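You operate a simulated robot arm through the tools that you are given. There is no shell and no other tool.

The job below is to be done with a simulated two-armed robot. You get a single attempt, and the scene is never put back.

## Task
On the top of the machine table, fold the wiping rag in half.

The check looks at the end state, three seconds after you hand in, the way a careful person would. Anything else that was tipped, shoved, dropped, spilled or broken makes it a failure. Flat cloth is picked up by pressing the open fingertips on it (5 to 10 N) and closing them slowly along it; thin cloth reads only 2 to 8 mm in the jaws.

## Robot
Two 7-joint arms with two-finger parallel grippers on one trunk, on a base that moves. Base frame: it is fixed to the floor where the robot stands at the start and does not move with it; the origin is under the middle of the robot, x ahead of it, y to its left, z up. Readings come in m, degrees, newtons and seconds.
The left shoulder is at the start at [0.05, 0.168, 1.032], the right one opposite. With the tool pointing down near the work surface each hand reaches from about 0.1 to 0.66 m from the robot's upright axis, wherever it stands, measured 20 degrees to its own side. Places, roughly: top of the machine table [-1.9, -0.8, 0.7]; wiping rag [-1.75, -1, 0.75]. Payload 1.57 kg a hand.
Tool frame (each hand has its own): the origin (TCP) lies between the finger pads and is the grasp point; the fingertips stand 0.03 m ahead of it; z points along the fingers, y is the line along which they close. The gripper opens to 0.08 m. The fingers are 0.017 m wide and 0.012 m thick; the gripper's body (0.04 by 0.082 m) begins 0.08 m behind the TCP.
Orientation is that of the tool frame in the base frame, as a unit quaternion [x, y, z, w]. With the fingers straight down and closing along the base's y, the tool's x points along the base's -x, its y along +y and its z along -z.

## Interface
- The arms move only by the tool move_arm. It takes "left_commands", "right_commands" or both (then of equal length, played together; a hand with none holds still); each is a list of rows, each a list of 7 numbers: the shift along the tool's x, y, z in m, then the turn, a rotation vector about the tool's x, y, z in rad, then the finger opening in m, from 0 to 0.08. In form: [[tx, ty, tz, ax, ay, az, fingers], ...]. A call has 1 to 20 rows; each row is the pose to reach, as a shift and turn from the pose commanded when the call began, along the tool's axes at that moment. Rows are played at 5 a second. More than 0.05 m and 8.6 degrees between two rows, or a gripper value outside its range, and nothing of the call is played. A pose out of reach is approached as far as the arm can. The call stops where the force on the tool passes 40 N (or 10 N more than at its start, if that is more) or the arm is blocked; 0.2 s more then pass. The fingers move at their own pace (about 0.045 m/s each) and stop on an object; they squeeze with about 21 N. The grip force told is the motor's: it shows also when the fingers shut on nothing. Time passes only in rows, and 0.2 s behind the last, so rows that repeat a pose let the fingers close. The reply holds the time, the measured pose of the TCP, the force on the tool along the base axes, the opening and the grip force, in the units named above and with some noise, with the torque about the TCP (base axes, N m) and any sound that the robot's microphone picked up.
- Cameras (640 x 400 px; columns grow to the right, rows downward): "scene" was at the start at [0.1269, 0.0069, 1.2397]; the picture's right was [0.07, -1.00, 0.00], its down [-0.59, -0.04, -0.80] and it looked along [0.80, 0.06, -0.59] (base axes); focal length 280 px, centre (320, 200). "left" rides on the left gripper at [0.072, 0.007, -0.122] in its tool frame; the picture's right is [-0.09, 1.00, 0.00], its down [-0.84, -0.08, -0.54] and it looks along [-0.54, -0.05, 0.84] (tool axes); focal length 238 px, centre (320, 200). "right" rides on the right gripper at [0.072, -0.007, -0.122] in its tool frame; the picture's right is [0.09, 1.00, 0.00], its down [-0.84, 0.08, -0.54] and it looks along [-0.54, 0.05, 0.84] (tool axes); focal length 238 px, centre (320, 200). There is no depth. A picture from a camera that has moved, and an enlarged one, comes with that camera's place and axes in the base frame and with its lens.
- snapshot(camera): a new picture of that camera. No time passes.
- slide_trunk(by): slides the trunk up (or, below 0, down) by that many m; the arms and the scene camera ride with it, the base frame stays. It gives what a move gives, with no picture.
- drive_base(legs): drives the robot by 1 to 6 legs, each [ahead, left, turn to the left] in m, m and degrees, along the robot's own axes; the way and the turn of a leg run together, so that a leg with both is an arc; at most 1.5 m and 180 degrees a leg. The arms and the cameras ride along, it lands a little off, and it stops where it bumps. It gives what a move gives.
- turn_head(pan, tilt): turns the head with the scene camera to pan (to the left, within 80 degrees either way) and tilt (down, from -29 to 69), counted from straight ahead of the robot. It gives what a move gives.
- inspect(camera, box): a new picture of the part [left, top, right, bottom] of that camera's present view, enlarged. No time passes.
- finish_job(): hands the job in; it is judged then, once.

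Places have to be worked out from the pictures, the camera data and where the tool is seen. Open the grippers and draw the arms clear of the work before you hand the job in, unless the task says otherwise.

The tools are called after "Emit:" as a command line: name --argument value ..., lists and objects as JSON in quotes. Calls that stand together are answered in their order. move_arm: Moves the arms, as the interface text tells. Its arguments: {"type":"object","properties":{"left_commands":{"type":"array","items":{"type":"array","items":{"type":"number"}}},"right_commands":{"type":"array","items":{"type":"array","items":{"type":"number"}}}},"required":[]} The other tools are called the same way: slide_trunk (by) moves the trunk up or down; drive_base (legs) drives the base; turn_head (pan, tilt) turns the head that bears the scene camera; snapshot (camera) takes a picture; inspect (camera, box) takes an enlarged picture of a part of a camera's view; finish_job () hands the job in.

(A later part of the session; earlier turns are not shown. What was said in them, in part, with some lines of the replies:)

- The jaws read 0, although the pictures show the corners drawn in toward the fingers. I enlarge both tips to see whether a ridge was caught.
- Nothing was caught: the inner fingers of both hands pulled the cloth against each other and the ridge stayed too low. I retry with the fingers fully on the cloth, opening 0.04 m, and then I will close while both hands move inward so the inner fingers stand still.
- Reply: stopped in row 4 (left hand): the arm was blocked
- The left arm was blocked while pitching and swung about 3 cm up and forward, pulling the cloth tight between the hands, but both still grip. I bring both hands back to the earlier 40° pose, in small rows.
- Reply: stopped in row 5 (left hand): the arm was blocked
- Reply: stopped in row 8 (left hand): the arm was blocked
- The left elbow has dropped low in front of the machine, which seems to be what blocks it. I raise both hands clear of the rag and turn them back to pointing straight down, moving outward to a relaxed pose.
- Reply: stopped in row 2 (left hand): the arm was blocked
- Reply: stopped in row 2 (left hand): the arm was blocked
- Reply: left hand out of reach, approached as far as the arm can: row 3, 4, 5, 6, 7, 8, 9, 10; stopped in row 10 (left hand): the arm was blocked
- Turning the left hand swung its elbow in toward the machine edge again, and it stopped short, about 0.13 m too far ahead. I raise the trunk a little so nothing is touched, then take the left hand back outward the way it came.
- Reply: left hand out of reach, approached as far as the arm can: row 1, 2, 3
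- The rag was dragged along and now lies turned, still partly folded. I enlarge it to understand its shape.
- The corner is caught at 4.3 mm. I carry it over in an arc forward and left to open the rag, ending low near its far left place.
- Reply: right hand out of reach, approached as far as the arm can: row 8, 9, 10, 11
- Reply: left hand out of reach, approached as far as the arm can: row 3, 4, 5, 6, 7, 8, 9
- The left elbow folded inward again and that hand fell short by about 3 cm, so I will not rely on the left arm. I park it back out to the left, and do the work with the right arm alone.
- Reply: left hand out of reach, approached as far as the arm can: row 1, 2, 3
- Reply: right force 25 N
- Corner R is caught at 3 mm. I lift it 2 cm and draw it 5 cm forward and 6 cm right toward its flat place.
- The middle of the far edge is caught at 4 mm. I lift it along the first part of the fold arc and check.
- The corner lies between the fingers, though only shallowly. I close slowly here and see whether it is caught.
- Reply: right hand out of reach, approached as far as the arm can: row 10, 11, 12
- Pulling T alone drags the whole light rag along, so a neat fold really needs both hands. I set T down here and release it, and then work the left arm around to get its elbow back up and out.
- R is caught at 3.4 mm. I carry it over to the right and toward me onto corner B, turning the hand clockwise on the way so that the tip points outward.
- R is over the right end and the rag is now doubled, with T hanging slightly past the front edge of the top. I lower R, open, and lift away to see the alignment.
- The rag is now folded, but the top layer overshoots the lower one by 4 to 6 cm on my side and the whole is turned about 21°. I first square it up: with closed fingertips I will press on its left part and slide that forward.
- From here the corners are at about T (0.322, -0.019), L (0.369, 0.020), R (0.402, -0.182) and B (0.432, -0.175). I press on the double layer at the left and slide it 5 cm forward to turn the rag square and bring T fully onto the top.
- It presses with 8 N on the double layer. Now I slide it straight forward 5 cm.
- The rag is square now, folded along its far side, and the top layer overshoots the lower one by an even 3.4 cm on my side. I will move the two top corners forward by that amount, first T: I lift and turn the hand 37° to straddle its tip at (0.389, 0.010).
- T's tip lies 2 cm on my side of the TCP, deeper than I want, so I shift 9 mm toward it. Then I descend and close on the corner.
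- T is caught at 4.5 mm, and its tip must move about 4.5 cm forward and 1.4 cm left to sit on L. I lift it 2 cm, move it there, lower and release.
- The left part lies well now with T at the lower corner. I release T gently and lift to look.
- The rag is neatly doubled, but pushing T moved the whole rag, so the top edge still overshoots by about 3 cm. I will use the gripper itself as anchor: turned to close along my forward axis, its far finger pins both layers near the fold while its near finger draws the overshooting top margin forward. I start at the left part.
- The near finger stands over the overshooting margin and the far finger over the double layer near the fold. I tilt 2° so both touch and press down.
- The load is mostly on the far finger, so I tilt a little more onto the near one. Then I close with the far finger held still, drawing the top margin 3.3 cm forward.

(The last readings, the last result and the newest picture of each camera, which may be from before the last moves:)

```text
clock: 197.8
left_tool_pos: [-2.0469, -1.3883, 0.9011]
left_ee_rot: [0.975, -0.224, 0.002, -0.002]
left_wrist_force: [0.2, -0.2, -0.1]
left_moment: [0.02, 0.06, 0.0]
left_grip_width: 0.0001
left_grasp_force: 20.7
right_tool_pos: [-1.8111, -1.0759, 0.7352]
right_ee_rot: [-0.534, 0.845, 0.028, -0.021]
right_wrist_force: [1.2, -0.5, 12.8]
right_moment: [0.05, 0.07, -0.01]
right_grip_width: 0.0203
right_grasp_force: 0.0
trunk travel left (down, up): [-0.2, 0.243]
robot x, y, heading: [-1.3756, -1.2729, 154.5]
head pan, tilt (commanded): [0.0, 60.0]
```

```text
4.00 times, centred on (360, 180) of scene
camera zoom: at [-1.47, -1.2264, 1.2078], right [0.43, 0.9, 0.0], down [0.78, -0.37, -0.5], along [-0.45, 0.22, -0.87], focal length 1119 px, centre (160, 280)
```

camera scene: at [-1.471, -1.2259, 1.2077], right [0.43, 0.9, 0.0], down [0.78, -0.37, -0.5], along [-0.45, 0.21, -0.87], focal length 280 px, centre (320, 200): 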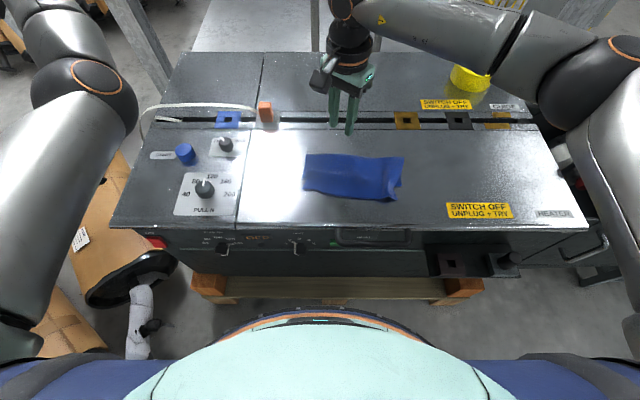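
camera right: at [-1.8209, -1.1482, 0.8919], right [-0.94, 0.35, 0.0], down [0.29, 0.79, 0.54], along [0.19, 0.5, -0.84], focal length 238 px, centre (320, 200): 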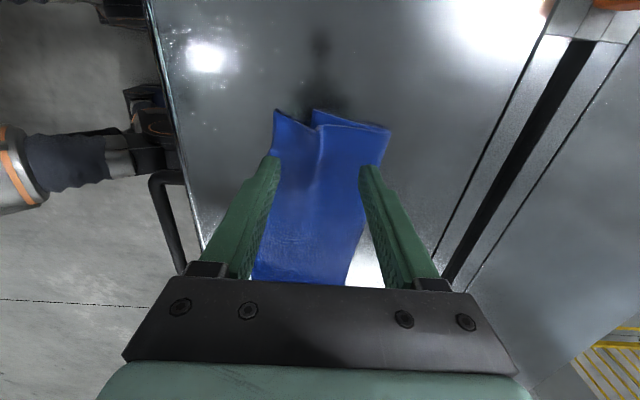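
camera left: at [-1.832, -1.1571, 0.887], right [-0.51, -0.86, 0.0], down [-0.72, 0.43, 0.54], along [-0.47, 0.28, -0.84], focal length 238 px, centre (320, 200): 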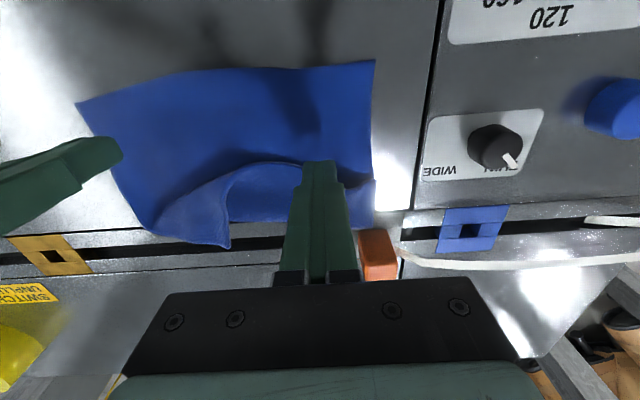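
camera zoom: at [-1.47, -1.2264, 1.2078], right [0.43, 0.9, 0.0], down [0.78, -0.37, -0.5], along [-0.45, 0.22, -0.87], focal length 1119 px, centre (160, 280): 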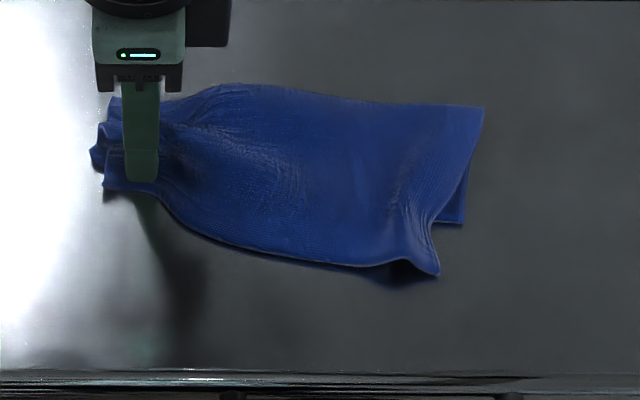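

Both layers gathered together, so that does not shift them against each other. I open the fingers again with the reverse motion to spread the cloth back, then lift.

Emit:
move_arm --right_commands '[[0, -0.003, 0, 0, 0, 0, 0.0265], [0, -0.006, 0, 0, 0, 0, 0.0325], [0, -0.009, 0, 0, 0, 0, 0.0385], [0, -0.012, 0, 0, 0, 0, 0.0445], [0, -0.015, 0, 0, 0, 0, 0.0505], [0, -0.0165, 0, 0, 0, 0, 0.0535], [0, -0.0165, -0.01, 0, 0, 0, 0.0535], [0, -0.0165, -0.03, 0.04, 0, 0, 0.0535], [0, -0.0165, -0.06, 0.07, 0, 0, 0.0535], [-0.03, -0.0165, -0.08, 0.07, 0, 0, 0.04]]'

Emit:
snapshot --camera "right"

Emit:
inspect --camera "scene" --box '[280, 130, 440, 230]'

```text
clock: 200.0
left_tool_pos: [-2.0499, -1.3881, 0.9015]
left_ee_rot: [0.975, -0.223, 0.001, -0.001]
left_wrist_force: [-0.1, 0.1, -0.5]
left_moment: [-0.03, 0.02, 0.0]
left_grip_width: 0.0
left_grasp_force: 21.3
right_tool_pos: [-1.7811, -1.0578, 0.8135]
right_ee_rot: [-0.535, 0.845, -0.002, -0.001]
right_wrist_force: [-0.3, 0.8, -0.6]
right_moment: [-0.01, 0.02, -0.01]
right_grip_width: 0.0403
right_grasp_force: 0.0
trunk travel left (down, up): [-0.2, 0.243]
robot x, y, heading: [-1.3749, -1.2709, 154.5]
head pan, tilt (commanded): [0.0, 60.0]
```

```text
taken
camera right: at [-1.8052, -1.1237, 0.9344], right [-0.94, 0.34, 0.0], down [0.29, 0.79, 0.54], along [0.19, 0.5, -0.84], focal length 238 px, centre (320, 200)
```

right: 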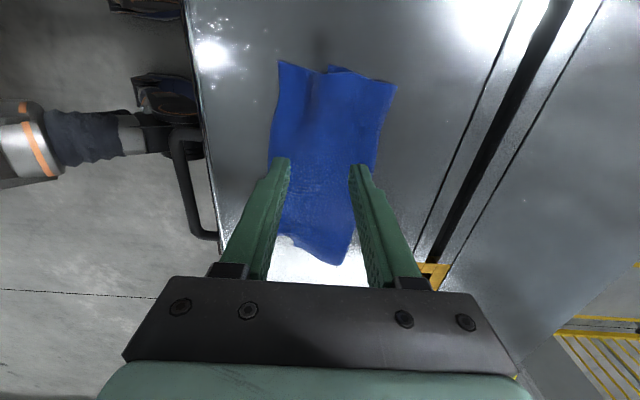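

```text
4.00 times, centred on (360, 180) of scene
camera zoom: at [-1.4708, -1.2259, 1.2077], right [0.43, 0.9, 0.0], down [0.78, -0.37, -0.5], along [-0.45, 0.22, -0.87], focal length 1119 px, centre (160, 280)
```

zoom: 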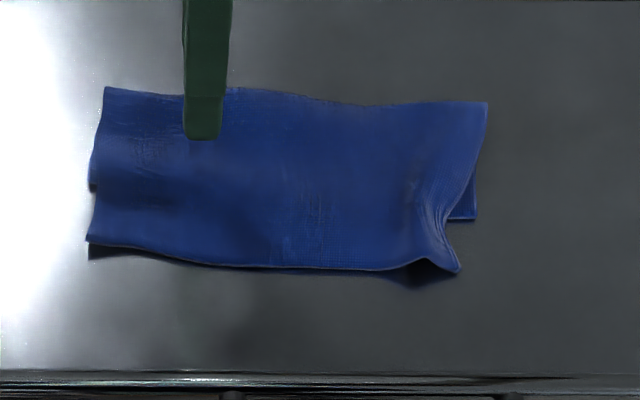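

The left part spread out flat again, and the top edge overshoots the lower one by 3.6 to 3.8 cm at both ends. I will try lifting corner R much higher, so the top layer hangs free of the lower one, and re-lay it; I move over R, turning the hand 45° the other way.

Emit:
move_arm --right_commands '[[-0.0074, -0.003, 0, 0, 0, -0.1386, 0.036], [-0.0147, -0.006, 0, 0, 0, -0.2772, 0.036], [-0.0221, -0.0091, 0, 0, 0, -0.4158, 0.036], [-0.0295, -0.0121, 0, 0, 0, -0.5544, 0.036], [-0.0369, -0.0151, 0, 0, 0, -0.693, 0.036], [-0.0442, -0.0181, 0, 0, 0, -0.8316, 0.036], [-0.0516, -0.0211, 0, 0, 0, -0.9702, 0.036], [-0.059, -0.0241, 0, 0, 0, -1.1088, 0.036], [-0.0663, -0.0272, 0, 0, 0, -1.2474, 0.036], [-0.0737, -0.0302, 0.004, 0, 0, -1.386, 0.036], [-0.0811, -0.0332, 0.008, 0, 0, -1.5246, 0.036], [-0.0884, -0.0362, 0.012, 0, 0, -1.6632, 0.036], [-0.0958, -0.0392, 0.016, 0, 0, -1.8018, 0.036], [-0.1032, -0.0422, 0.02, 0, 0, -1.9404, 0.036], [-0.1106, -0.0453, 0.025, 0, 0, -2.079, 0.036], [-0.1179, -0.0483, 0.03, 0, 0, -2.2176, 0.036], [-0.1253, -0.0513, 0.035, 0, 0, -2.356, 0.036], [-0.1253, -0.0513, 0.037, 0, 0, -2.356, 0.036]]'

Emit:
snapshot --camera "right"

Emit:
inspect --camera "right" --box '[180, 60, 500, 260]'

```text
clock: 203.8
left_tool_pos: [-2.0484, -1.3871, 0.9011]
left_ee_rot: [0.975, -0.223, 0.002, -0.002]
left_wrist_force: [-0.3, -0.7, 0.1]
left_moment: [-0.01, 0.02, -0.03]
left_grip_width: 0.0
left_grasp_force: 20.9
right_tool_pos: [-1.678, -0.967, 0.7766]
right_ee_rot: [0.985, 0.172, -0.001, 0.003]
right_wrist_force: [0.3, 0.2, 0.3]
right_moment: [0.02, 0.03, 0.04]
right_grip_width: 0.0358
right_grasp_force: 0.1
trunk travel left (down, up): [-0.2, 0.243]
robot x, y, heading: [-1.3764, -1.2716, 154.4]
head pan, tilt (commanded): [0.0, 60.0]
```

```text
taken
camera right: at [-1.613, -0.9341, 0.8972], right [0.42, -0.91, 0.0], down [-0.76, -0.35, 0.54], along [-0.49, -0.23, -0.84], focal length 238 px, centre (320, 200)
```

right: 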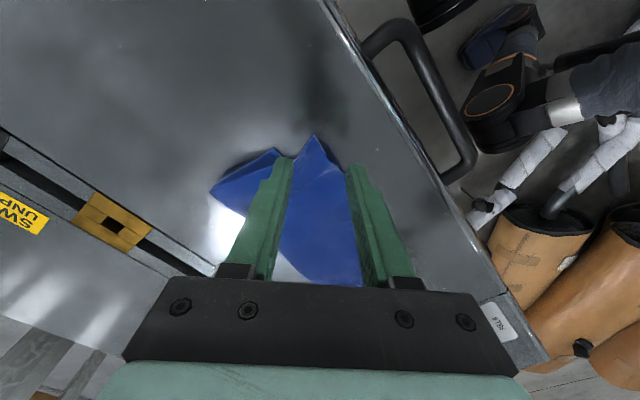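

```text
2.00 times, centred on (340, 160) of right
camera zoom: at [-1.613, -0.9341, 0.8972], right [0.42, -0.91, 0.0], down [-0.76, -0.35, 0.54], along [-0.49, -0.23, -0.84], focal length 477 px, centre (280, 280)
```

zoom: 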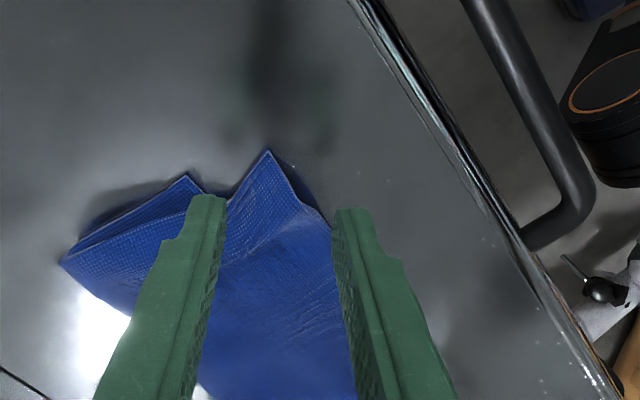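

R's tip is between the fingers with B just outside on the right, and B lies 3.3 cm farther and 1.1 cm to the right of R. I descend and close on R.

Emit:
move_arm --right_commands '[[0, -0.001, 0.012, 0, 0, 0, 0.034], [0, -0.002, 0.024, 0, 0, 0, 0.034], [0, -0.002, 0.034, 0, 0, 0, 0.034], [0, -0.002, 0.041, 0, 0, 0, 0.034], [0, -0.002, 0.0445, 0, 0, 0, 0.034], [0, -0.002, 0.0445, 0, 0, 0, 0.03], [0, -0.002, 0.0445, 0, 0, 0, 0.026], [0, -0.002, 0.0445, 0, 0, 0, 0.022], [0, -0.002, 0.0445, 0, 0, 0, 0.018], [0, -0.002, 0.0445, 0, 0, 0, 0.014], [0, -0.002, 0.0445, 0, 0, 0, 0.01], [0, -0.002, 0.0445, 0, 0, 0, 0.006], [0, -0.002, 0.0445, 0, 0, 0, 0.002], [0, -0.002, 0.0445, 0, 0, 0, 0.0], [0, -0.002, 0.0445, 0, 0, 0, 0.0], [0, -0.002, 0.0445, 0, 0, 0, 0.0]]'

Emit:
inspect --camera "right" --box '[180, 60, 500, 260]'

```text
clock: 207.2
left_tool_pos: [-2.049, -1.3878, 0.9006]
left_ee_rot: [0.975, -0.223, 0.001, -0.002]
left_wrist_force: [0.2, 0.3, -0.7]
left_moment: [0.0, 0.0, 0.0]
left_grip_width: 0.0001
left_grasp_force: 21.1
right_tool_pos: [-1.6789, -0.9658, 0.7319]
right_ee_rot: [0.985, 0.171, 0.0, 0.002]
right_wrist_force: [-4.0, 3.2, 19.2]
right_moment: [0.04, 0.26, -0.02]
right_grip_width: 0.0029
right_grasp_force: 21.0
trunk travel left (down, up): [-0.2, 0.243]
robot x, y, heading: [-1.3757, -1.2745, 154.8]
head pan, tilt (commanded): [0.0, 60.0]
```

```text
2.00 times, centred on (340, 160) of right
camera zoom: at [-1.6127, -0.9334, 0.8528], right [0.42, -0.91, 0.0], down [-0.76, -0.35, 0.55], along [-0.49, -0.23, -0.84], focal length 477 px, centre (280, 280)
```

zoom: 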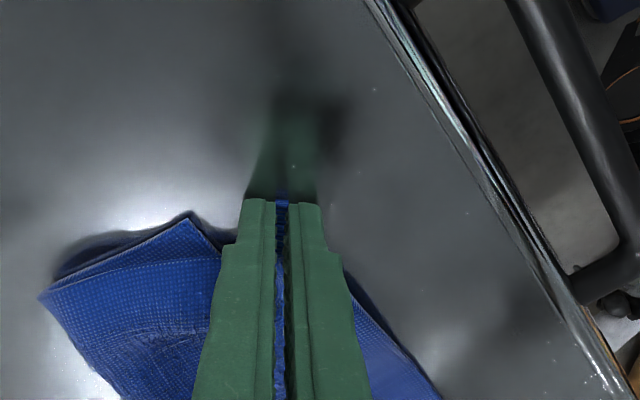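

R is caught at 2.9 mm. I lift it along an arc to about 8 cm, move it over B, and lower it straight down so the slack goes toward the fold.

Emit:
move_arm --right_commands '[[-0.0014, -0.0014, -0.02, 0, 0, 0, 0], [-0.0039, -0.0067, -0.04, 0, 0, 0, 0], [-0.0078, -0.0134, -0.055, 0, 0, 0, 0], [-0.0127, -0.0212, -0.068, 0, 0, 0, 0], [-0.017, -0.0297, -0.078, 0, 0, 0, 0], [-0.0177, -0.0332, -0.075, 0, 0, 0, 0], [-0.0184, -0.0339, -0.06, 0, 0, 0, 0], [-0.0184, -0.0339, -0.045, 0, 0, 0, 0], [-0.0184, -0.0339, -0.03, 0, 0, 0, 0], [-0.0184, -0.0339, -0.018, 0, 0, 0, 0]]'

Emit:
snapshot --camera "right"

Emit:
inspect --camera "scene" --box '[280, 130, 440, 230]'

```text
clock: 209.4
left_tool_pos: [-2.0488, -1.3884, 0.9021]
left_ee_rot: [0.975, -0.223, 0.002, -0.002]
left_wrist_force: [0.4, 0.0, -0.2]
left_moment: [-0.01, 0.02, -0.03]
left_grip_width: 0.0
left_grasp_force: 20.1
right_tool_pos: [-1.7074, -0.937, 0.7484]
right_ee_rot: [0.985, 0.171, -0.001, 0.003]
right_wrist_force: [0.3, -0.1, -1.1]
right_moment: [0.0, 0.01, -0.03]
right_grip_width: 0.0028
right_grasp_force: 21.4
trunk travel left (down, up): [-0.2, 0.243]
robot x, y, heading: [-1.3707, -1.2753, 154.7]
head pan, tilt (commanded): [0.0, 60.0]
```

```text
taken
camera right: at [-1.6421, -0.9051, 0.8694], right [0.42, -0.91, 0.01], down [-0.76, -0.35, 0.54], along [-0.49, -0.23, -0.84], focal length 238 px, centre (320, 200)
```

right: 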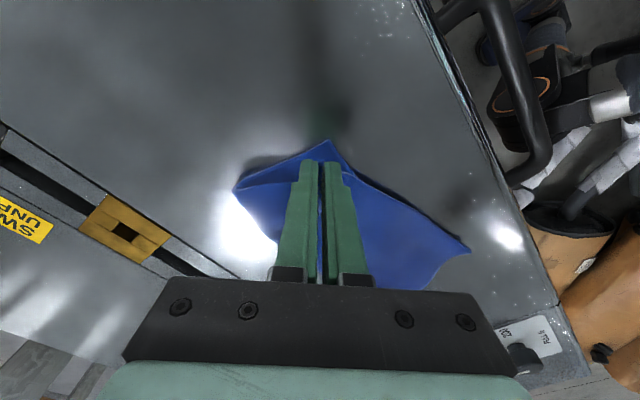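

```text
4.00 times, centred on (360, 180) of scene
camera zoom: at [-1.4709, -1.2259, 1.2077], right [0.43, 0.9, 0.0], down [0.78, -0.37, -0.5], along [-0.45, 0.21, -0.87], focal length 1119 px, centre (160, 280)
```

zoom: 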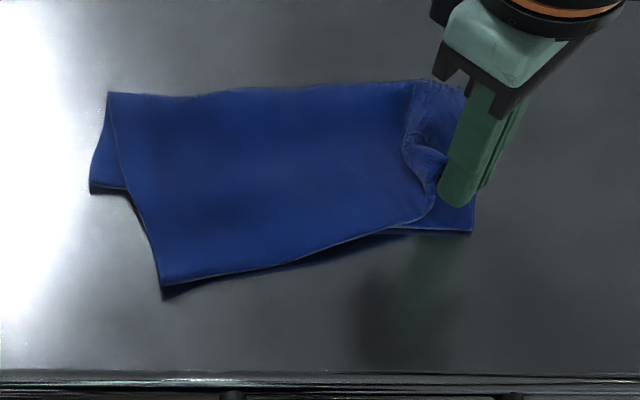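

B stayed put this time and R hangs just above it; only T swung a little. I check the alignment closely before letting go.

Emit:
inspect --camera "right" --box '[220, 110, 420, 235]'

```text
3.20 times, centred on (320, 172) of right
camera zoom: at [-1.6421, -0.9051, 0.8694], right [0.42, -0.91, 0.01], down [-0.76, -0.35, 0.54], along [-0.49, -0.23, -0.84], focal length 763 px, centre (320, 288)
```

zoom: 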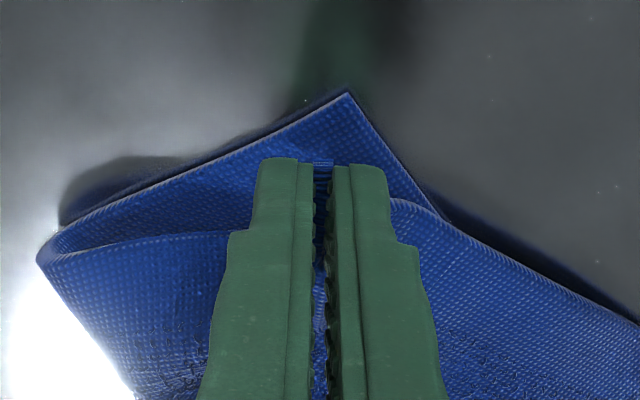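

B's tip is about 1 cm farther toward the near right than R. I move R by that much, lower it and release.

Emit:
move_arm --right_commands '[[0.004, 0.0015, 0.003, 0, 0, 0, 0], [0.008, 0.003, 0.006, 0, 0, 0, 0], [0.009, 0.0035, 0.009, 0, 0, 0, 0], [0.009, 0.0035, 0.011, 0, 0, 0, 0], [0.009, 0.0035, 0.011, 0, 0, 0, 0.008], [0.009, 0.0035, 0.011, 0, 0, 0, 0.016], [0.009, 0.0035, 0.009, 0, 0, 0, 0.022], [0.009, 0.0035, 0.0, 0, 0, 0, 0.024], [0.009, 0.0035, -0.015, 0, 0, 0, 0.024], [0.009, 0.0035, -0.04, 0, 0, 0, 0.024], [0.0, 0.0035, -0.065, 0, 0, 0, 0.024], [-0.03, -0.03, -0.075, 0, 0, 0, 0.024], [-0.05, -0.06, -0.075, 0, 0, 0, 0.024]]'

Emit:
inspect --camera "scene" --box '[280, 130, 440, 230]'

Emit:
snapshot --camera "right"

```text
clock: 212.2
left_tool_pos: [-2.0497, -1.3884, 0.9002]
left_ee_rot: [0.975, -0.223, 0.001, -0.001]
left_wrist_force: [-0.4, 0.0, 0.7]
left_moment: [-0.01, 0.03, 0.04]
left_grip_width: 0.0001
left_grasp_force: 20.6
right_tool_pos: [-1.7534, -0.9148, 0.8233]
right_ee_rot: [0.985, 0.171, 0.0, 0.003]
right_wrist_force: [-0.1, 0.0, -0.8]
right_moment: [0.0, -0.01, 0.04]
right_grip_width: 0.024
right_grasp_force: 0.1
right hand out of reach, approached as far as the arm can: row 13
trunk travel left (down, up): [-0.2, 0.243]
robot x, y, heading: [-1.3749, -1.272, 154.2]
head pan, tilt (commanded): [0.0, 60.0]
```

```text
4.00 times, centred on (360, 180) of scene
camera zoom: at [-1.4709, -1.2259, 1.2077], right [0.43, 0.9, 0.0], down [0.78, -0.37, -0.5], along [-0.45, 0.21, -0.87], focal length 1119 px, centre (160, 280)
```

zoom: 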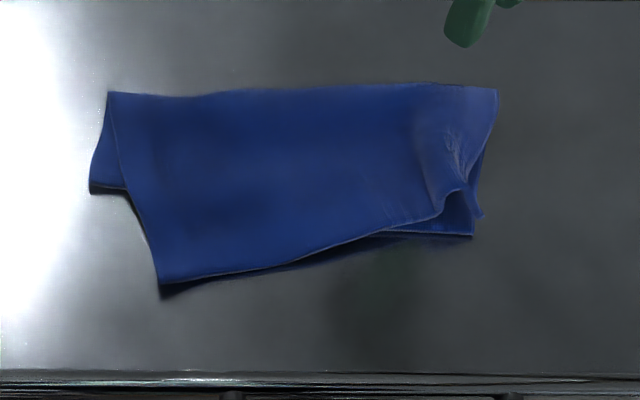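

```text
taken
camera right: at [-1.6878, -0.8831, 0.9438], right [0.42, -0.91, 0.01], down [-0.76, -0.35, 0.54], along [-0.49, -0.23, -0.84], focal length 238 px, centre (320, 200)
```

right: 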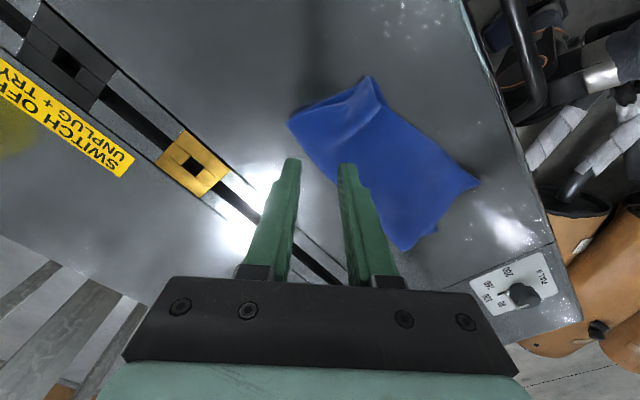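

R now sits on B. Next I do the same with T, which must go about 6 cm forward and 4 cm left onto L: I move over its tip at (0.394, -0.001), turning the hand to straddle it.

Emit:
move_arm --right_commands '[[-0.0043, 0.0172, 0, 0, 0, 0.1327, 0.034], [-0.0085, 0.0344, 0, 0, 0, 0.2654, 0.034], [-0.0128, 0.0517, 0, 0, 0, 0.3981, 0.034], [-0.0171, 0.0689, 0, 0, 0, 0.5308, 0.034], [-0.0214, 0.0861, 0, 0, 0, 0.6635, 0.034], [-0.0256, 0.1033, 0.005, 0, 0, 0.7962, 0.034], [-0.0299, 0.1205, 0.015, 0, 0, 0.9289, 0.034], [-0.0342, 0.1378, 0.025, 0, 0, 1.0616, 0.034], [-0.0384, 0.155, 0.035, 0, 0, 1.1943, 0.034], [-0.0427, 0.1722, 0.045, 0, 0, 1.327, 0.034], [-0.0427, 0.1722, 0.048, 0, 0, 1.327, 0.034]]'

Emit:
snapshot --camera "right"

Emit:
inspect --camera "right" --box '[180, 60, 500, 260]'

```text
clock: 214.6
left_tool_pos: [-2.0491, -1.3892, 0.9004]
left_ee_rot: [0.975, -0.223, 0.002, -0.001]
left_wrist_force: [-0.4, 0.3, -0.1]
left_moment: [0.01, 0.02, -0.04]
left_grip_width: 0.0002
left_grasp_force: 21.2
right_tool_pos: [-1.7334, -1.0927, 0.7755]
right_ee_rot: [0.881, -0.474, 0.001, 0.002]
right_wrist_force: [-0.5, 0.3, -0.2]
right_moment: [0.02, 0.0, -0.01]
right_grip_width: 0.0338
right_grasp_force: 0.0
trunk travel left (down, up): [-0.2, 0.243]
robot x, y, heading: [-1.3696, -1.2696, 154.6]
head pan, tilt (commanded): [0.0, 60.0]
```

```text
taken
camera right: at [-1.6884, -1.1465, 0.8975], right [-0.78, -0.63, 0.0], down [-0.53, 0.66, 0.54], along [-0.34, 0.42, -0.84], focal length 238 px, centre (320, 200)
```

right: 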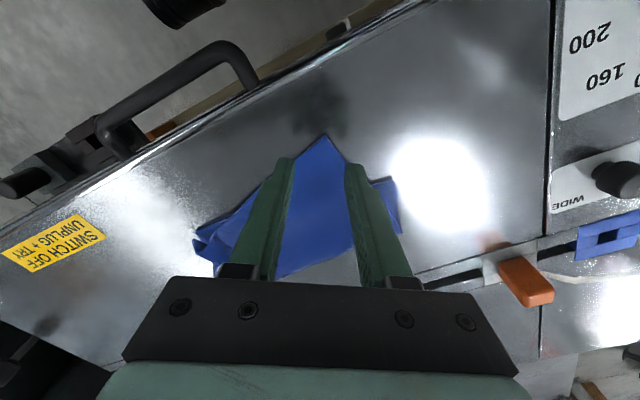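

```text
2.00 times, centred on (340, 160) of right
camera zoom: at [-1.6884, -1.1465, 0.8975], right [-0.78, -0.63, 0.0], down [-0.53, 0.66, 0.54], along [-0.34, 0.42, -0.84], focal length 477 px, centre (280, 280)
```

zoom: 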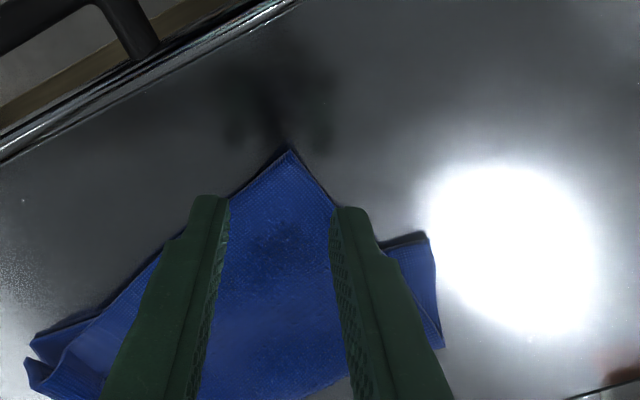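

T's tip is centred 1.3 cm on my side of the TCP; L is 6.2 cm ahead and 4.1 cm left of it. I descend and close on T.

Emit:
move_arm --right_commands '[[0, 0.001, 0.012, 0, 0, 0, 0.034], [0, 0.002, 0.024, 0, 0, 0, 0.034], [0, 0.002, 0.034, 0, 0, 0, 0.034], [0, 0.002, 0.041, 0, 0, 0, 0.034], [0, 0.002, 0.043, 0, 0, 0, 0.034], [0, 0.002, 0.043, 0, 0, 0, 0.03], [0, 0.002, 0.043, 0, 0, 0, 0.026], [0, 0.002, 0.043, 0, 0, 0, 0.022], [0, 0.002, 0.043, 0, 0, 0, 0.018], [0, 0.002, 0.043, 0, 0, 0, 0.014], [0, 0.002, 0.043, 0, 0, 0, 0.01], [0, 0.002, 0.043, 0, 0, 0, 0.006], [0, 0.002, 0.043, 0, 0, 0, 0.002], [0, 0.002, 0.043, 0, 0, 0, 0.0], [0, 0.002, 0.043, 0, 0, 0, 0.0], [0, 0.002, 0.043, 0, 0, 0, 0.0]]'

Emit:
inspect --camera "right" --box '[180, 60, 500, 260]'

```text
clock: 218.0
left_tool_pos: [-2.0487, -1.388, 0.9013]
left_ee_rot: [0.975, -0.223, 0.001, -0.002]
left_wrist_force: [-0.4, -0.6, 0.0]
left_moment: [-0.01, 0.01, 0.01]
left_grip_width: 0.0
left_grasp_force: 21.2
right_tool_pos: [-1.7346, -1.0925, 0.7331]
right_ee_rot: [0.881, -0.474, 0.0, 0.002]
right_wrist_force: [-0.5, -0.4, 3.7]
right_moment: [0.02, 0.04, 0.01]
right_grip_width: 0.0045
right_grasp_force: 20.9
trunk travel left (down, up): [-0.2, 0.243]
robot x, y, heading: [-1.3739, -1.2742, 154.6]
head pan, tilt (commanded): [0.0, 60.0]
```

```text
2.00 times, centred on (340, 160) of right
camera zoom: at [-1.6901, -1.1475, 0.8549], right [-0.78, -0.63, 0.0], down [-0.53, 0.66, 0.54], along [-0.34, 0.42, -0.84], focal length 477 px, centre (280, 280)
```

zoom: 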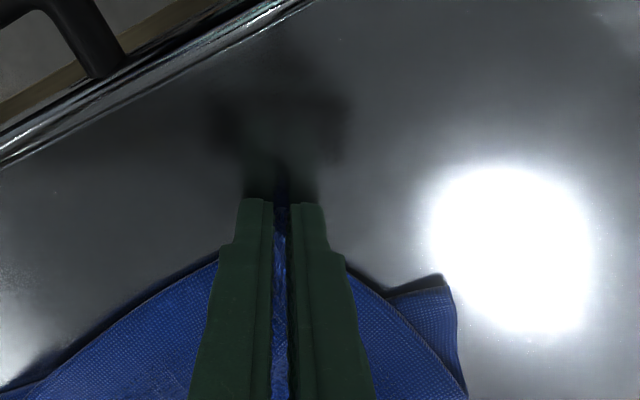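

T is caught at 4.5 mm. I lift it along an arc to about 6 cm, carry it over L, and lower it part way.

Emit:
move_arm --right_commands '[[-0.0021, 0.0024, -0.02, 0, 0, 0, 0], [-0.006, 0.0095, -0.04, 0, 0, 0, 0], [-0.0114, 0.0198, -0.055, 0, 0, 0, 0], [-0.0176, 0.0328, -0.06, 0, 0, 0, 0], [-0.0237, 0.0459, -0.06, 0, 0, 0, 0], [-0.029, 0.0584, -0.055, 0, 0, 0, 0], [-0.0321, 0.0649, -0.045, 0, 0, 0, 0], [-0.0324, 0.0671, -0.032, 0, 0, 0, 0], [-0.0324, 0.0671, -0.02, 0, 0, 0, 0]]'

Emit:
inspect --camera "right" --box '[180, 60, 500, 260]'

Emit:
inspect --camera "scene" --box '[280, 130, 440, 230]'

```text
clock: 220.0
left_tool_pos: [-2.0493, -1.3882, 0.9012]
left_ee_rot: [0.975, -0.223, 0.002, -0.001]
left_wrist_force: [0.1, 0.1, 0.2]
left_moment: [0.01, -0.02, -0.01]
left_grip_width: 0.0
left_grasp_force: 20.7
right_tool_pos: [-1.8114, -1.1023, 0.7525]
right_ee_rot: [0.881, -0.473, 0.001, 0.002]
right_wrist_force: [-0.1, 0.4, 0.6]
right_moment: [0.01, 0.01, 0.02]
right_grip_width: 0.0044
right_grasp_force: 21.0
trunk travel left (down, up): [-0.2, 0.243]
robot x, y, heading: [-1.3773, -1.2694, 154.4]
head pan, tilt (commanded): [0.0, 60.0]
```

```text
2.00 times, centred on (340, 160) of right
camera zoom: at [-1.765, -1.157, 0.8749], right [-0.78, -0.63, 0.0], down [-0.53, 0.66, 0.54], along [-0.34, 0.42, -0.84], focal length 477 px, centre (280, 280)
```

zoom: 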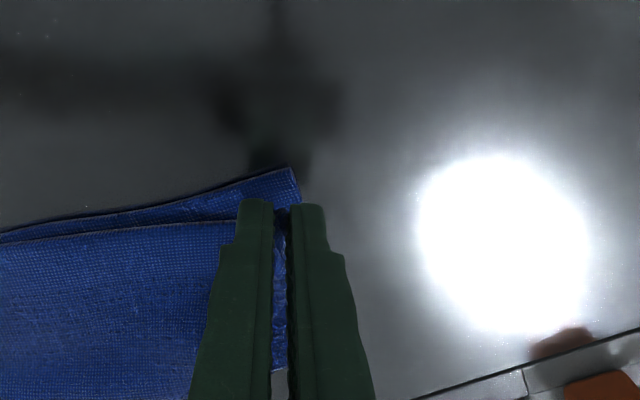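

```text
4.00 times, centred on (360, 180) of scene
camera zoom: at [-1.4709, -1.2259, 1.2077], right [0.43, 0.9, 0.0], down [0.78, -0.37, -0.5], along [-0.45, 0.22, -0.87], focal length 1119 px, centre (160, 280)
```

zoom: 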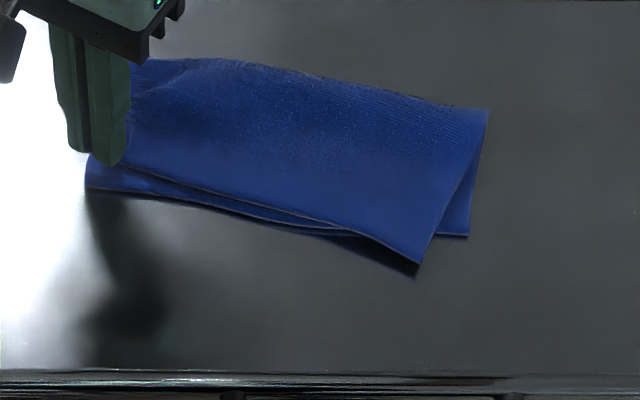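

T now hangs exactly above L and the lower layer did not move; only R swung a few centimetres. I lower T onto L and release it.

Emit:
move_arm --right_commands '[[0, 0.001, 0.006, 0, 0, 0, 0], [0, 0.002, 0.011, 0, 0, 0, 0], [0, 0.002, 0.014, 0, 0, 0, 0], [0, 0.002, 0.015, 0, 0, 0, 0.008], [0, 0.002, 0.015, 0, 0, 0, 0.016], [0, 0.002, 0.012, 0, 0, 0, 0.022], [0, 0.002, 0.003, 0, 0, 0, 0.024], [0, 0.002, -0.012, 0, 0, 0, 0.024], [0, 0.002, -0.035, 0, 0, 0, 0.024], [0, 0.0, -0.06, 0, 0, 0, 0.024], [0.0, -0.04, -0.065, 0, 0, 0, 0.024]]'

Emit:
snapshot --camera "scene"

Emit:
inspect --camera "scene" --box '[280, 130, 440, 230]'

```text
clock: 222.4
left_tool_pos: [-2.0491, -1.3882, 0.9015]
left_ee_rot: [0.975, -0.223, 0.002, -0.002]
left_wrist_force: [-0.4, 0.5, -0.5]
left_moment: [-0.02, -0.01, 0.02]
left_grip_width: 0.0
left_grasp_force: 21.3
right_tool_pos: [-1.7792, -1.0791, 0.8174]
right_ee_rot: [0.88, -0.474, 0.001, 0.003]
right_wrist_force: [-1.0, -0.6, -0.4]
right_moment: [0.02, 0.04, -0.01]
right_grip_width: 0.0238
right_grasp_force: 0.0
trunk travel left (down, up): [-0.2, 0.243]
robot x, y, heading: [-1.3752, -1.2725, 154.5]
head pan, tilt (commanded): [0.0, 60.0]
```

```text
taken
camera scene: at [-1.4707, -1.2258, 1.2077], right [0.43, 0.9, 0.0], down [0.78, -0.37, -0.5], along [-0.45, 0.21, -0.87], focal length 280 px, centre (320, 200)
```

scene: 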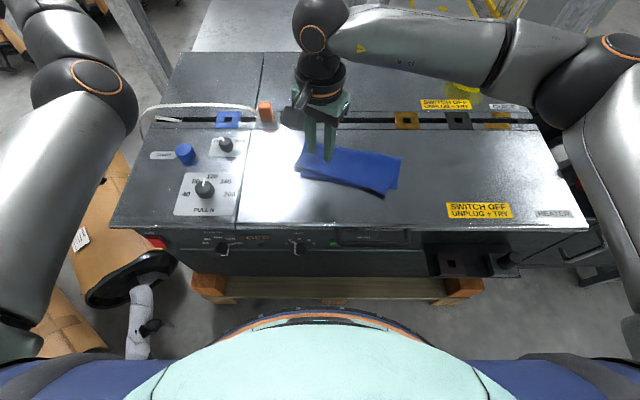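

```text
4.00 times, centred on (360, 180) of scene
camera zoom: at [-1.4707, -1.2258, 1.2077], right [0.43, 0.9, 0.0], down [0.78, -0.37, -0.5], along [-0.45, 0.21, -0.87], focal length 1119 px, centre (160, 280)
```

zoom: 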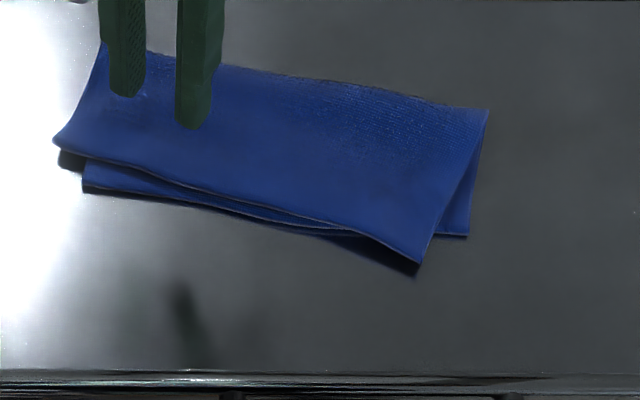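

T sprang slightly past L, while the top layer as a whole is turned about 13° against the lower one: R must go 2.5 cm forward and 3 cm right. Moving R outward will also pull T back in line, so I go over R again.

Emit:
move_arm --right_commands '[[-0.005, -0.0186, 0, 0, 0, -0.1314, 0.028], [-0.0099, -0.0372, 0, 0, 0, -0.2629, 0.028], [-0.0149, -0.0558, 0.005, 0, 0, -0.3943, 0.028], [-0.0198, -0.0744, 0.012, 0, 0, -0.5257, 0.028], [-0.0248, -0.093, 0.02, 0, 0, -0.6571, 0.028], [-0.0297, -0.1116, 0.03, 0, 0, -0.7886, 0.028], [-0.0347, -0.1302, 0.04, 0, 0, -0.92, 0.028], [-0.0347, -0.1302, 0.043, 0, 0, -0.92, 0.028]]'

Emit:
inspect --camera "right" --box '[180, 60, 500, 260]'

Emit:
inspect --camera "scene" --box '[280, 130, 440, 230]'

```text
clock: 224.2
left_tool_pos: [-2.0483, -1.3875, 0.9015]
left_ee_rot: [0.975, -0.224, 0.002, -0.001]
left_wrist_force: [0.4, 0.2, -1.0]
left_moment: [0.02, 0.01, 0.02]
left_grip_width: 0.0
left_grasp_force: 21.4
right_tool_pos: [-1.6867, -0.9798, 0.7764]
right_ee_rot: [1.0, -0.031, 0.0, 0.003]
right_wrist_force: [-0.3, -0.3, 0.9]
right_moment: [-0.01, 0.01, 0.01]
right_grip_width: 0.0281
right_grasp_force: 0.0
trunk travel left (down, up): [-0.2, 0.243]
robot x, y, heading: [-1.3741, -1.271, 154.4]
head pan, tilt (commanded): [0.0, 60.0]
```

```text
2.00 times, centred on (340, 160) of right
camera zoom: at [-1.615, -0.9762, 0.8958], right [0.03, -1.0, 0.01], down [-0.84, -0.02, 0.54], along [-0.54, -0.02, -0.84], focal length 477 px, centre (280, 280)
```

zoom: 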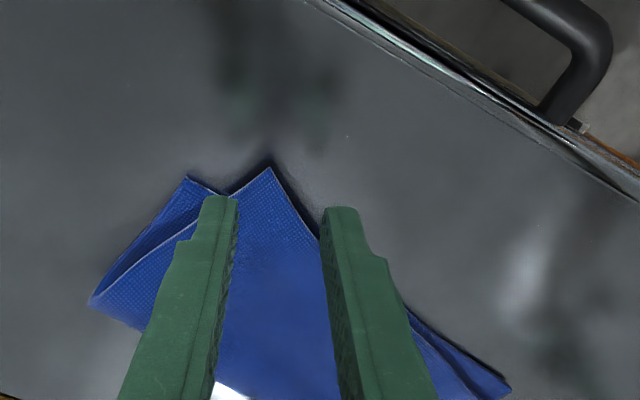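

```text
4.00 times, centred on (360, 180) of scene
camera zoom: at [-1.4709, -1.2259, 1.2077], right [0.43, 0.9, 0.0], down [0.78, -0.37, -0.5], along [-0.45, 0.21, -0.87], focal length 1119 px, centre (160, 280)
```

zoom: 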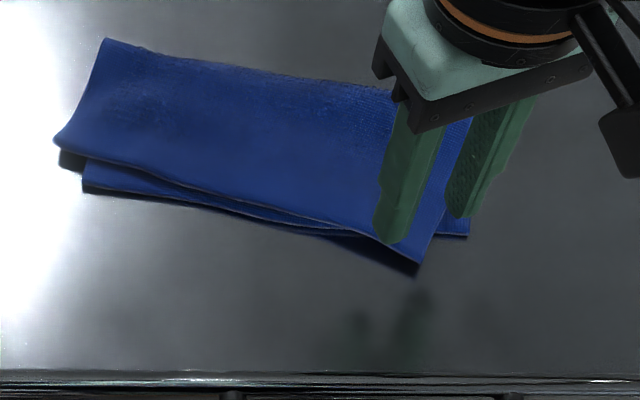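

R's tip is again between the fingers, and B is 1.1 cm farther along and 3.3 cm to the right in the tool frame. I descend and close.

Emit:
move_arm --right_commands '[[0, -0.001, 0.012, 0, 0, 0, 0.028], [0, -0.002, 0.024, 0, 0, 0, 0.028], [0, -0.002, 0.034, 0, 0, 0, 0.028], [0, -0.002, 0.041, 0, 0, 0, 0.028], [0, -0.002, 0.044, 0, 0, 0, 0.028], [0, -0.002, 0.044, 0, 0, 0, 0.025], [0, -0.002, 0.044, 0, 0, 0, 0.022], [0, -0.002, 0.044, 0, 0, 0, 0.018], [0, -0.002, 0.044, 0, 0, 0, 0.014], [0, -0.002, 0.044, 0, 0, 0, 0.01], [0, -0.002, 0.044, 0, 0, 0, 0.006], [0, -0.002, 0.044, 0, 0, 0, 0.002], [0, -0.002, 0.044, 0, 0, 0, 0.0], [0, -0.002, 0.044, 0, 0, 0, 0.0]]'

Emit:
inspect --camera "right" --box '[180, 60, 500, 260]'

```text
clock: 227.2
left_tool_pos: [-2.0484, -1.3887, 0.903]
left_ee_rot: [0.975, -0.223, 0.002, -0.003]
left_wrist_force: [-0.5, 0.1, 0.4]
left_moment: [-0.01, 0.02, 0.02]
left_grip_width: 0.0
left_grasp_force: 21.7
right_tool_pos: [-1.688, -0.9796, 0.7326]
right_ee_rot: [0.999, -0.033, -0.003, 0.003]
right_wrist_force: [0.8, 2.9, 25.9]
right_moment: [0.25, 0.2, -0.03]
right_grip_width: 0.0027
right_grasp_force: 21.1
trunk travel left (down, up): [-0.2, 0.243]
robot x, y, heading: [-1.3759, -1.2738, 154.5]
head pan, tilt (commanded): [0.0, 60.0]
```

```text
2.00 times, centred on (340, 160) of right
camera zoom: at [-1.615, -0.9752, 0.8534], right [0.03, -1.0, 0.0], down [-0.84, -0.02, 0.55], along [-0.55, -0.02, -0.84], focal length 477 px, centre (280, 280)
```

zoom: 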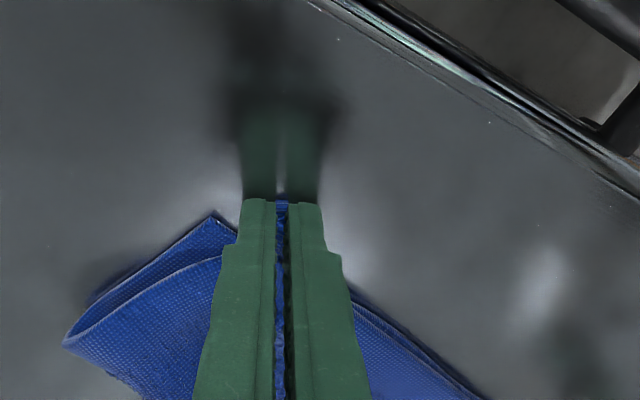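

R is caught. I lift it about 4 cm, draw it outward to the right past B a little to straighten the top edge, and bring it down toward B.

Emit:
move_arm --right_commands '[[0, 0, -0.015, 0, 0, 0, 0], [-0.001, -0.004, -0.03, 0, 0, 0, 0], [-0.003, -0.012, -0.04, 0, 0, 0, 0], [-0.005, -0.02, -0.042, 0, 0, 0, 0], [-0.007, -0.028, -0.04, 0, 0, 0, 0], [-0.007, -0.029, -0.028, 0, 0, 0, 0], [-0.007, -0.027, -0.018, 0, 0, 0, 0], [-0.007, -0.025, -0.01, 0, 0, 0, 0]]'

Emit:
inspect --camera "right" --box '[180, 60, 500, 260]'

Emit:
inspect --camera "scene" --box '[280, 130, 440, 230]'

```text
clock: 229.0
left_tool_pos: [-2.0502, -1.3889, 0.9018]
left_ee_rot: [0.975, -0.223, 0.001, -0.002]
left_wrist_force: [0.0, 0.1, 0.0]
left_moment: [0.0, 0.0, 0.02]
left_grip_width: 0.0
left_grasp_force: 21.2
right_tool_pos: [-1.6937, -0.953, 0.7393]
right_ee_rot: [0.999, -0.034, -0.001, 0.002]
right_wrist_force: [0.1, -1.4, 0.8]
right_moment: [0.01, -0.02, -0.02]
right_grip_width: 0.0027
right_grasp_force: 21.0
trunk travel left (down, up): [-0.2, 0.243]
robot x, y, heading: [-1.3755, -1.271, 154.8]
head pan, tilt (commanded): [0.0, 60.0]
```

```text
2.00 times, centred on (340, 160) of right
camera zoom: at [-1.6206, -0.9492, 0.8612], right [0.03, -1.0, 0.01], down [-0.84, -0.02, 0.54], along [-0.54, -0.02, -0.84], focal length 477 px, centre (280, 280)
```

zoom: 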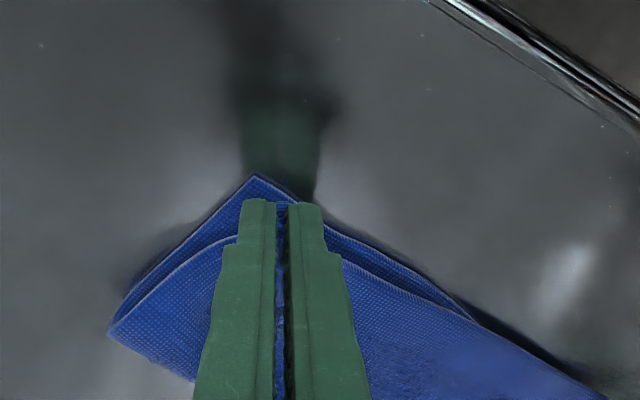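

```text
4.00 times, centred on (360, 180) of scene
camera zoom: at [-1.4709, -1.2259, 1.2077], right [0.43, 0.9, 0.0], down [0.78, -0.37, -0.5], along [-0.45, 0.22, -0.87], focal length 1119 px, centre (160, 280)
```

zoom: 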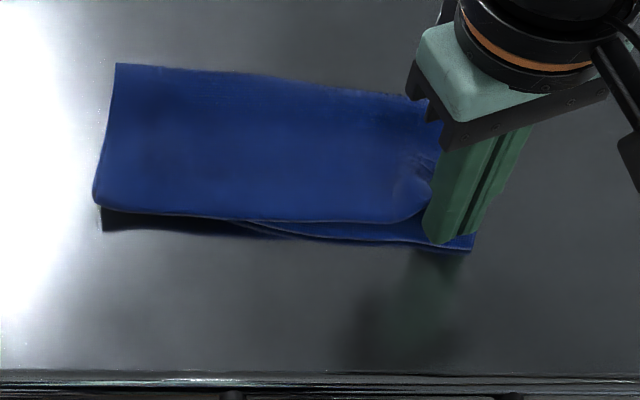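

Very good: T lies beside L and R is almost on B, with the edges within about 1.5 cm everywhere. I nudge R the last few millimetres, lower and release.

Emit:
move_arm --right_commands '[[0.001, -0.004, 0.002, 0, 0, 0, 0], [0.003, -0.008, 0.004, 0, 0, 0, 0], [0.003, -0.008, 0.006, 0, 0, 0, 0], [0.003, -0.008, 0.006, 0, 0, 0, 0.006], [0.003, -0.008, 0.006, 0, 0, 0, 0.012], [0.003, -0.008, 0.005, 0, 0, 0, 0.018], [0.003, -0.008, 0.0, 0, 0, 0, 0.022], [0.003, -0.008, -0.012, 0, 0, 0, 0.024], [0.003, -0.008, -0.03, 0, 0, 0, 0.024], [0.003, -0.008, -0.055, 0, 0, 0, 0.024], [-0.01, -0.04, -0.07, 0, 0, 0, 0.024], [-0.02, -0.08, -0.075, 0, 0, 0, 0.024]]'

Emit:
snapshot --camera "scene"

Emit:
inspect --camera "scene" --box '[280, 130, 440, 230]'

Emit:
snapshot --camera "right"

```text
clock: 231.6
left_tool_pos: [-2.0493, -1.3879, 0.902]
left_ee_rot: [0.975, -0.223, 0.001, -0.001]
left_wrist_force: [-0.1, 0.6, 0.6]
left_moment: [0.02, -0.01, -0.02]
left_grip_width: 0.0
left_grasp_force: 20.8
right_tool_pos: [-1.7056, -0.8719, 0.8151]
right_ee_rot: [0.999, -0.033, 0.0, 0.002]
right_wrist_force: [-0.7, -0.3, 0.9]
right_moment: [-0.04, 0.0, -0.01]
right_grip_width: 0.0236
right_grasp_force: 0.1
trunk travel left (down, up): [-0.2, 0.243]
robot x, y, heading: [-1.3748, -1.2718, 154.5]
head pan, tilt (commanded): [0.0, 60.0]
```

```text
taken
camera scene: at [-1.4709, -1.2258, 1.2077], right [0.43, 0.9, 0.0], down [0.78, -0.37, -0.5], along [-0.45, 0.21, -0.87], focal length 280 px, centre (320, 200)
```

scene: 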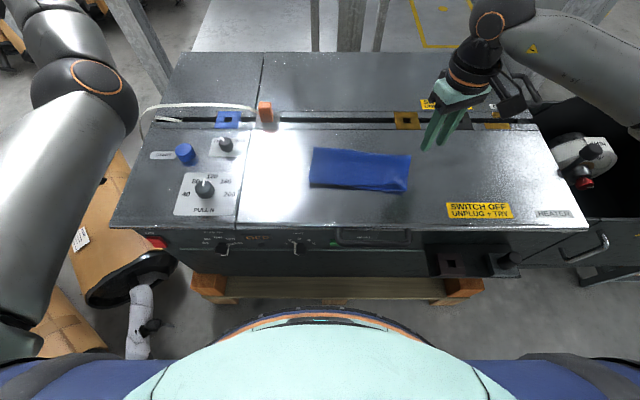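

```text
4.00 times, centred on (360, 180) of scene
camera zoom: at [-1.4709, -1.2258, 1.2077], right [0.43, 0.9, 0.0], down [0.78, -0.37, -0.5], along [-0.45, 0.21, -0.87], focal length 1119 px, centre (160, 280)
```

zoom: 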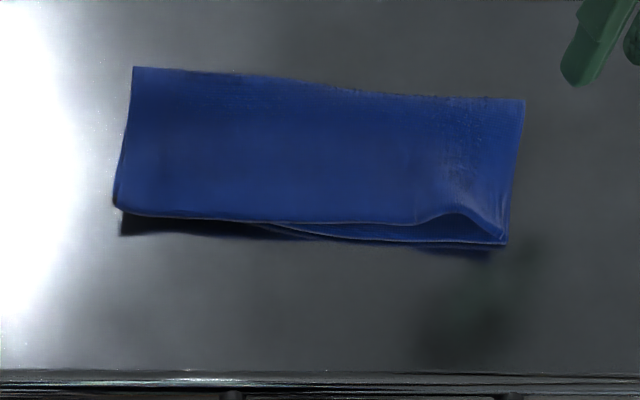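

```text
taken
camera right: at [-1.634, -0.8684, 0.9359], right [0.03, -1.0, 0.01], down [-0.84, -0.02, 0.54], along [-0.54, -0.02, -0.84], focal length 238 px, centre (320, 200)
```

right: 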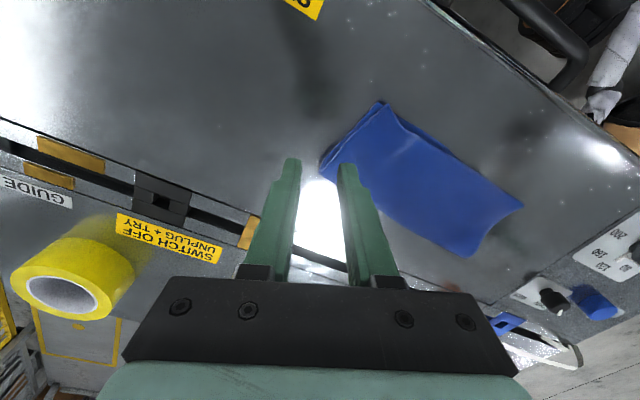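

The rag is now neatly folded in half, with edges almost matching. I enlarge further to judge the remaining offsets and how flat it lies.

Emit:
inspect --camera "scene" --box '[300, 140, 420, 200]'

Emit:
inspect --camera "right" --box '[300, 80, 540, 270]'

```text
5.33 times, centred on (360, 170) of scene
camera zoom: at [-1.4709, -1.2258, 1.2077], right [0.43, 0.9, 0.0], down [0.78, -0.37, -0.5], along [-0.45, 0.21, -0.87], focal length 1492 px, centre (107, 360)
```

zoom: 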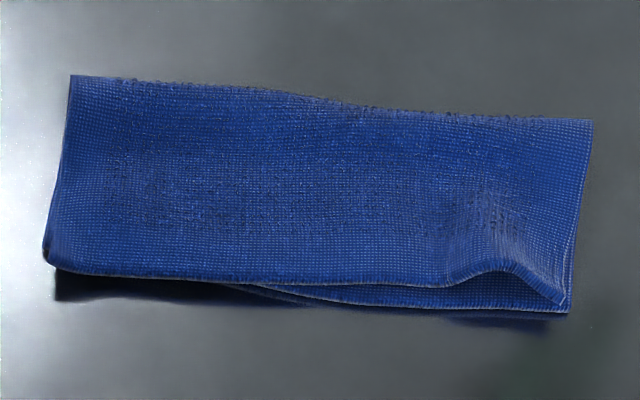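

```text
2.11 times, centred on (420, 175) of right
camera zoom: at [-1.634, -0.8684, 0.9359], right [0.03, -1.0, 0.01], down [-0.84, -0.02, 0.54], along [-0.54, -0.02, -0.84], focal length 502 px, centre (110, 253)
```

zoom: 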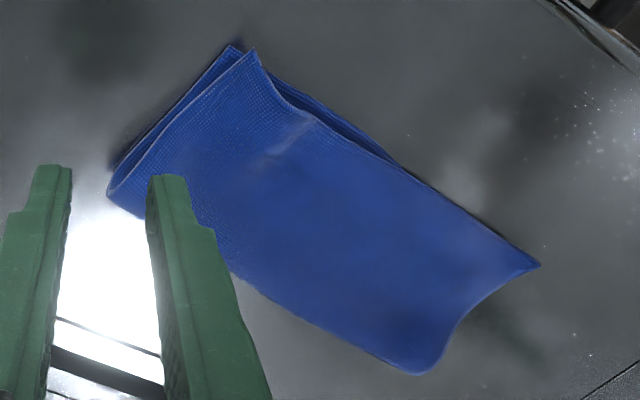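

The fold is neat: both halves are about 9.5 cm deep and the edges match within about a centimetre, lying flat. I open both grippers and draw the right hand up and away from the rag.

Emit:
move_arm --right_commands '[[0, -0.01, -0.02, 0, 0, 0.08, 0.04], [0, -0.02, -0.04, 0, 0, 0.16, 0.05], [0, -0.03, -0.06, 0, 0, 0.24, 0.06], [0.01, -0.04, -0.08, 0, 0, 0.32, 0.07], [0.02, -0.05, -0.09, 0, 0, 0.383, 0.08], [0.03, -0.06, -0.1, 0, 0, 0.383, 0.08]]' --left_commands '[[0, 0, 0, 0, 0, 0, 0.02], [0, 0, 0, 0, 0, 0, 0.04], [0, 0, 0, 0, 0, 0, 0.06], [0, 0, 0, 0, 0, 0, 0.08], [0, 0, 0, 0, 0, 0, 0.08], [0, 0, 0, 0, 0, 0, 0.08]]'

Emit:
slide_trunk --by 0.15

Emit:
snapshot --camera "scene"

Emit:
inspect --camera "scene" --box '[200, 140, 440, 290]'

```text
clock: 233.0
left_tool_pos: [-2.0483, -1.3876, 0.901]
left_ee_rot: [0.975, -0.223, 0.001, -0.001]
left_wrist_force: [0.4, 0.7, 0.4]
left_moment: [0.02, 0.01, -0.03]
left_grip_width: 0.0802
left_grasp_force: 0.1
right_tool_pos: [-1.6727, -0.8121, 0.9129]
right_ee_rot: [0.975, -0.222, 0.001, 0.003]
right_wrist_force: [-0.7, -0.9, 0.2]
right_moment: [0.0, 0.0, 0.01]
right_grip_width: 0.08
right_grasp_force: 0.0
trunk travel left (down, up): [-0.2, 0.243]
robot x, y, heading: [-1.3772, -1.2702, 154.6]
head pan, tilt (commanded): [0.0, 60.0]
```

```text
clock: 234.8
left_tool_pos: [-2.0495, -1.3881, 1.052]
left_ee_rot: [0.975, -0.224, 0.001, -0.001]
left_wrist_force: [0.7, -0.3, 0.9]
left_moment: [-0.03, -0.03, 0.01]
left_grip_width: 0.0801
left_grasp_force: 0.1
right_tool_pos: [-1.6732, -0.8128, 1.0634]
right_ee_rot: [0.975, -0.223, 0.0, 0.003]
right_wrist_force: [-0.5, -0.4, -0.4]
right_moment: [-0.01, -0.03, -0.01]
right_grip_width: 0.0803
right_grasp_force: 0.1
trunk travel left (down, up): [-0.35, 0.093]
robot x, y, heading: [-1.3767, -1.273, 154.4]
head pan, tilt (commanded): [0.0, 60.0]
```

```text
taken
camera scene: at [-1.4711, -1.2259, 1.3576], right [0.43, 0.9, 0.0], down [0.78, -0.37, -0.5], along [-0.45, 0.21, -0.87], focal length 280 px, centre (320, 200)
```

scene: 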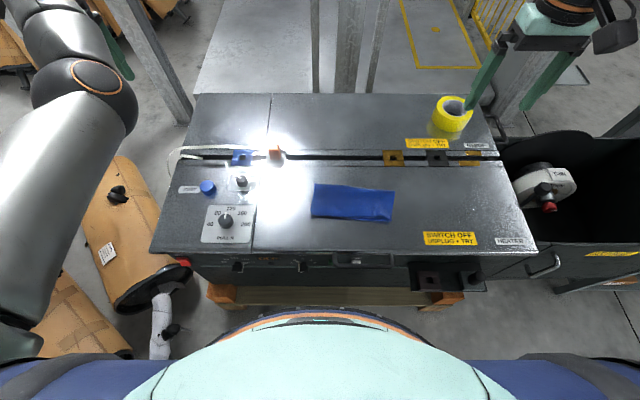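

```text
2.67 times, centred on (320, 215) of scene
camera zoom: at [-1.4711, -1.2259, 1.3576], right [0.43, 0.9, 0.0], down [0.78, -0.37, -0.5], along [-0.45, 0.21, -0.87], focal length 746 px, centre (320, 160)
```

zoom: 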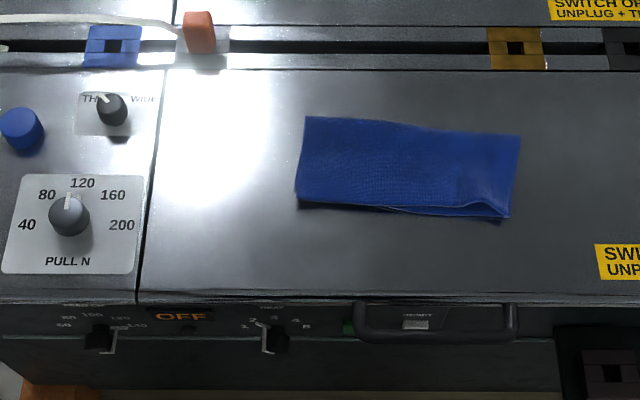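

The rag lies folded in half on the machine top. The knobs, orange lever, guides and tape roll are where they were, and both arms are clear with open grippers. I hand the job in.

Emit:
finish_job

```text
The job is handed in.
```

I folded the wiping rag in half on top of the machine table and handed the job in. I have not seen the result of the check.

- **Fold:** In the last pictures both halves are about 9.5 cm deep. The edges match to within about a centimetre and the rag lies flat. It ended roughly 10 cm to the right of where it started.
- **Surroundings:** The knobs, orange lever, guides and tape roll were where they had been, and nothing was tipped or shoved. Both grippers are open and the arms are raised clear of the table.
- **What went wrong:** My first two-handed fold failed when the left arm was blocked beside my body, and the rag ended up crumpled. I opened it out again and did the rest with the right arm, which took many small moves.
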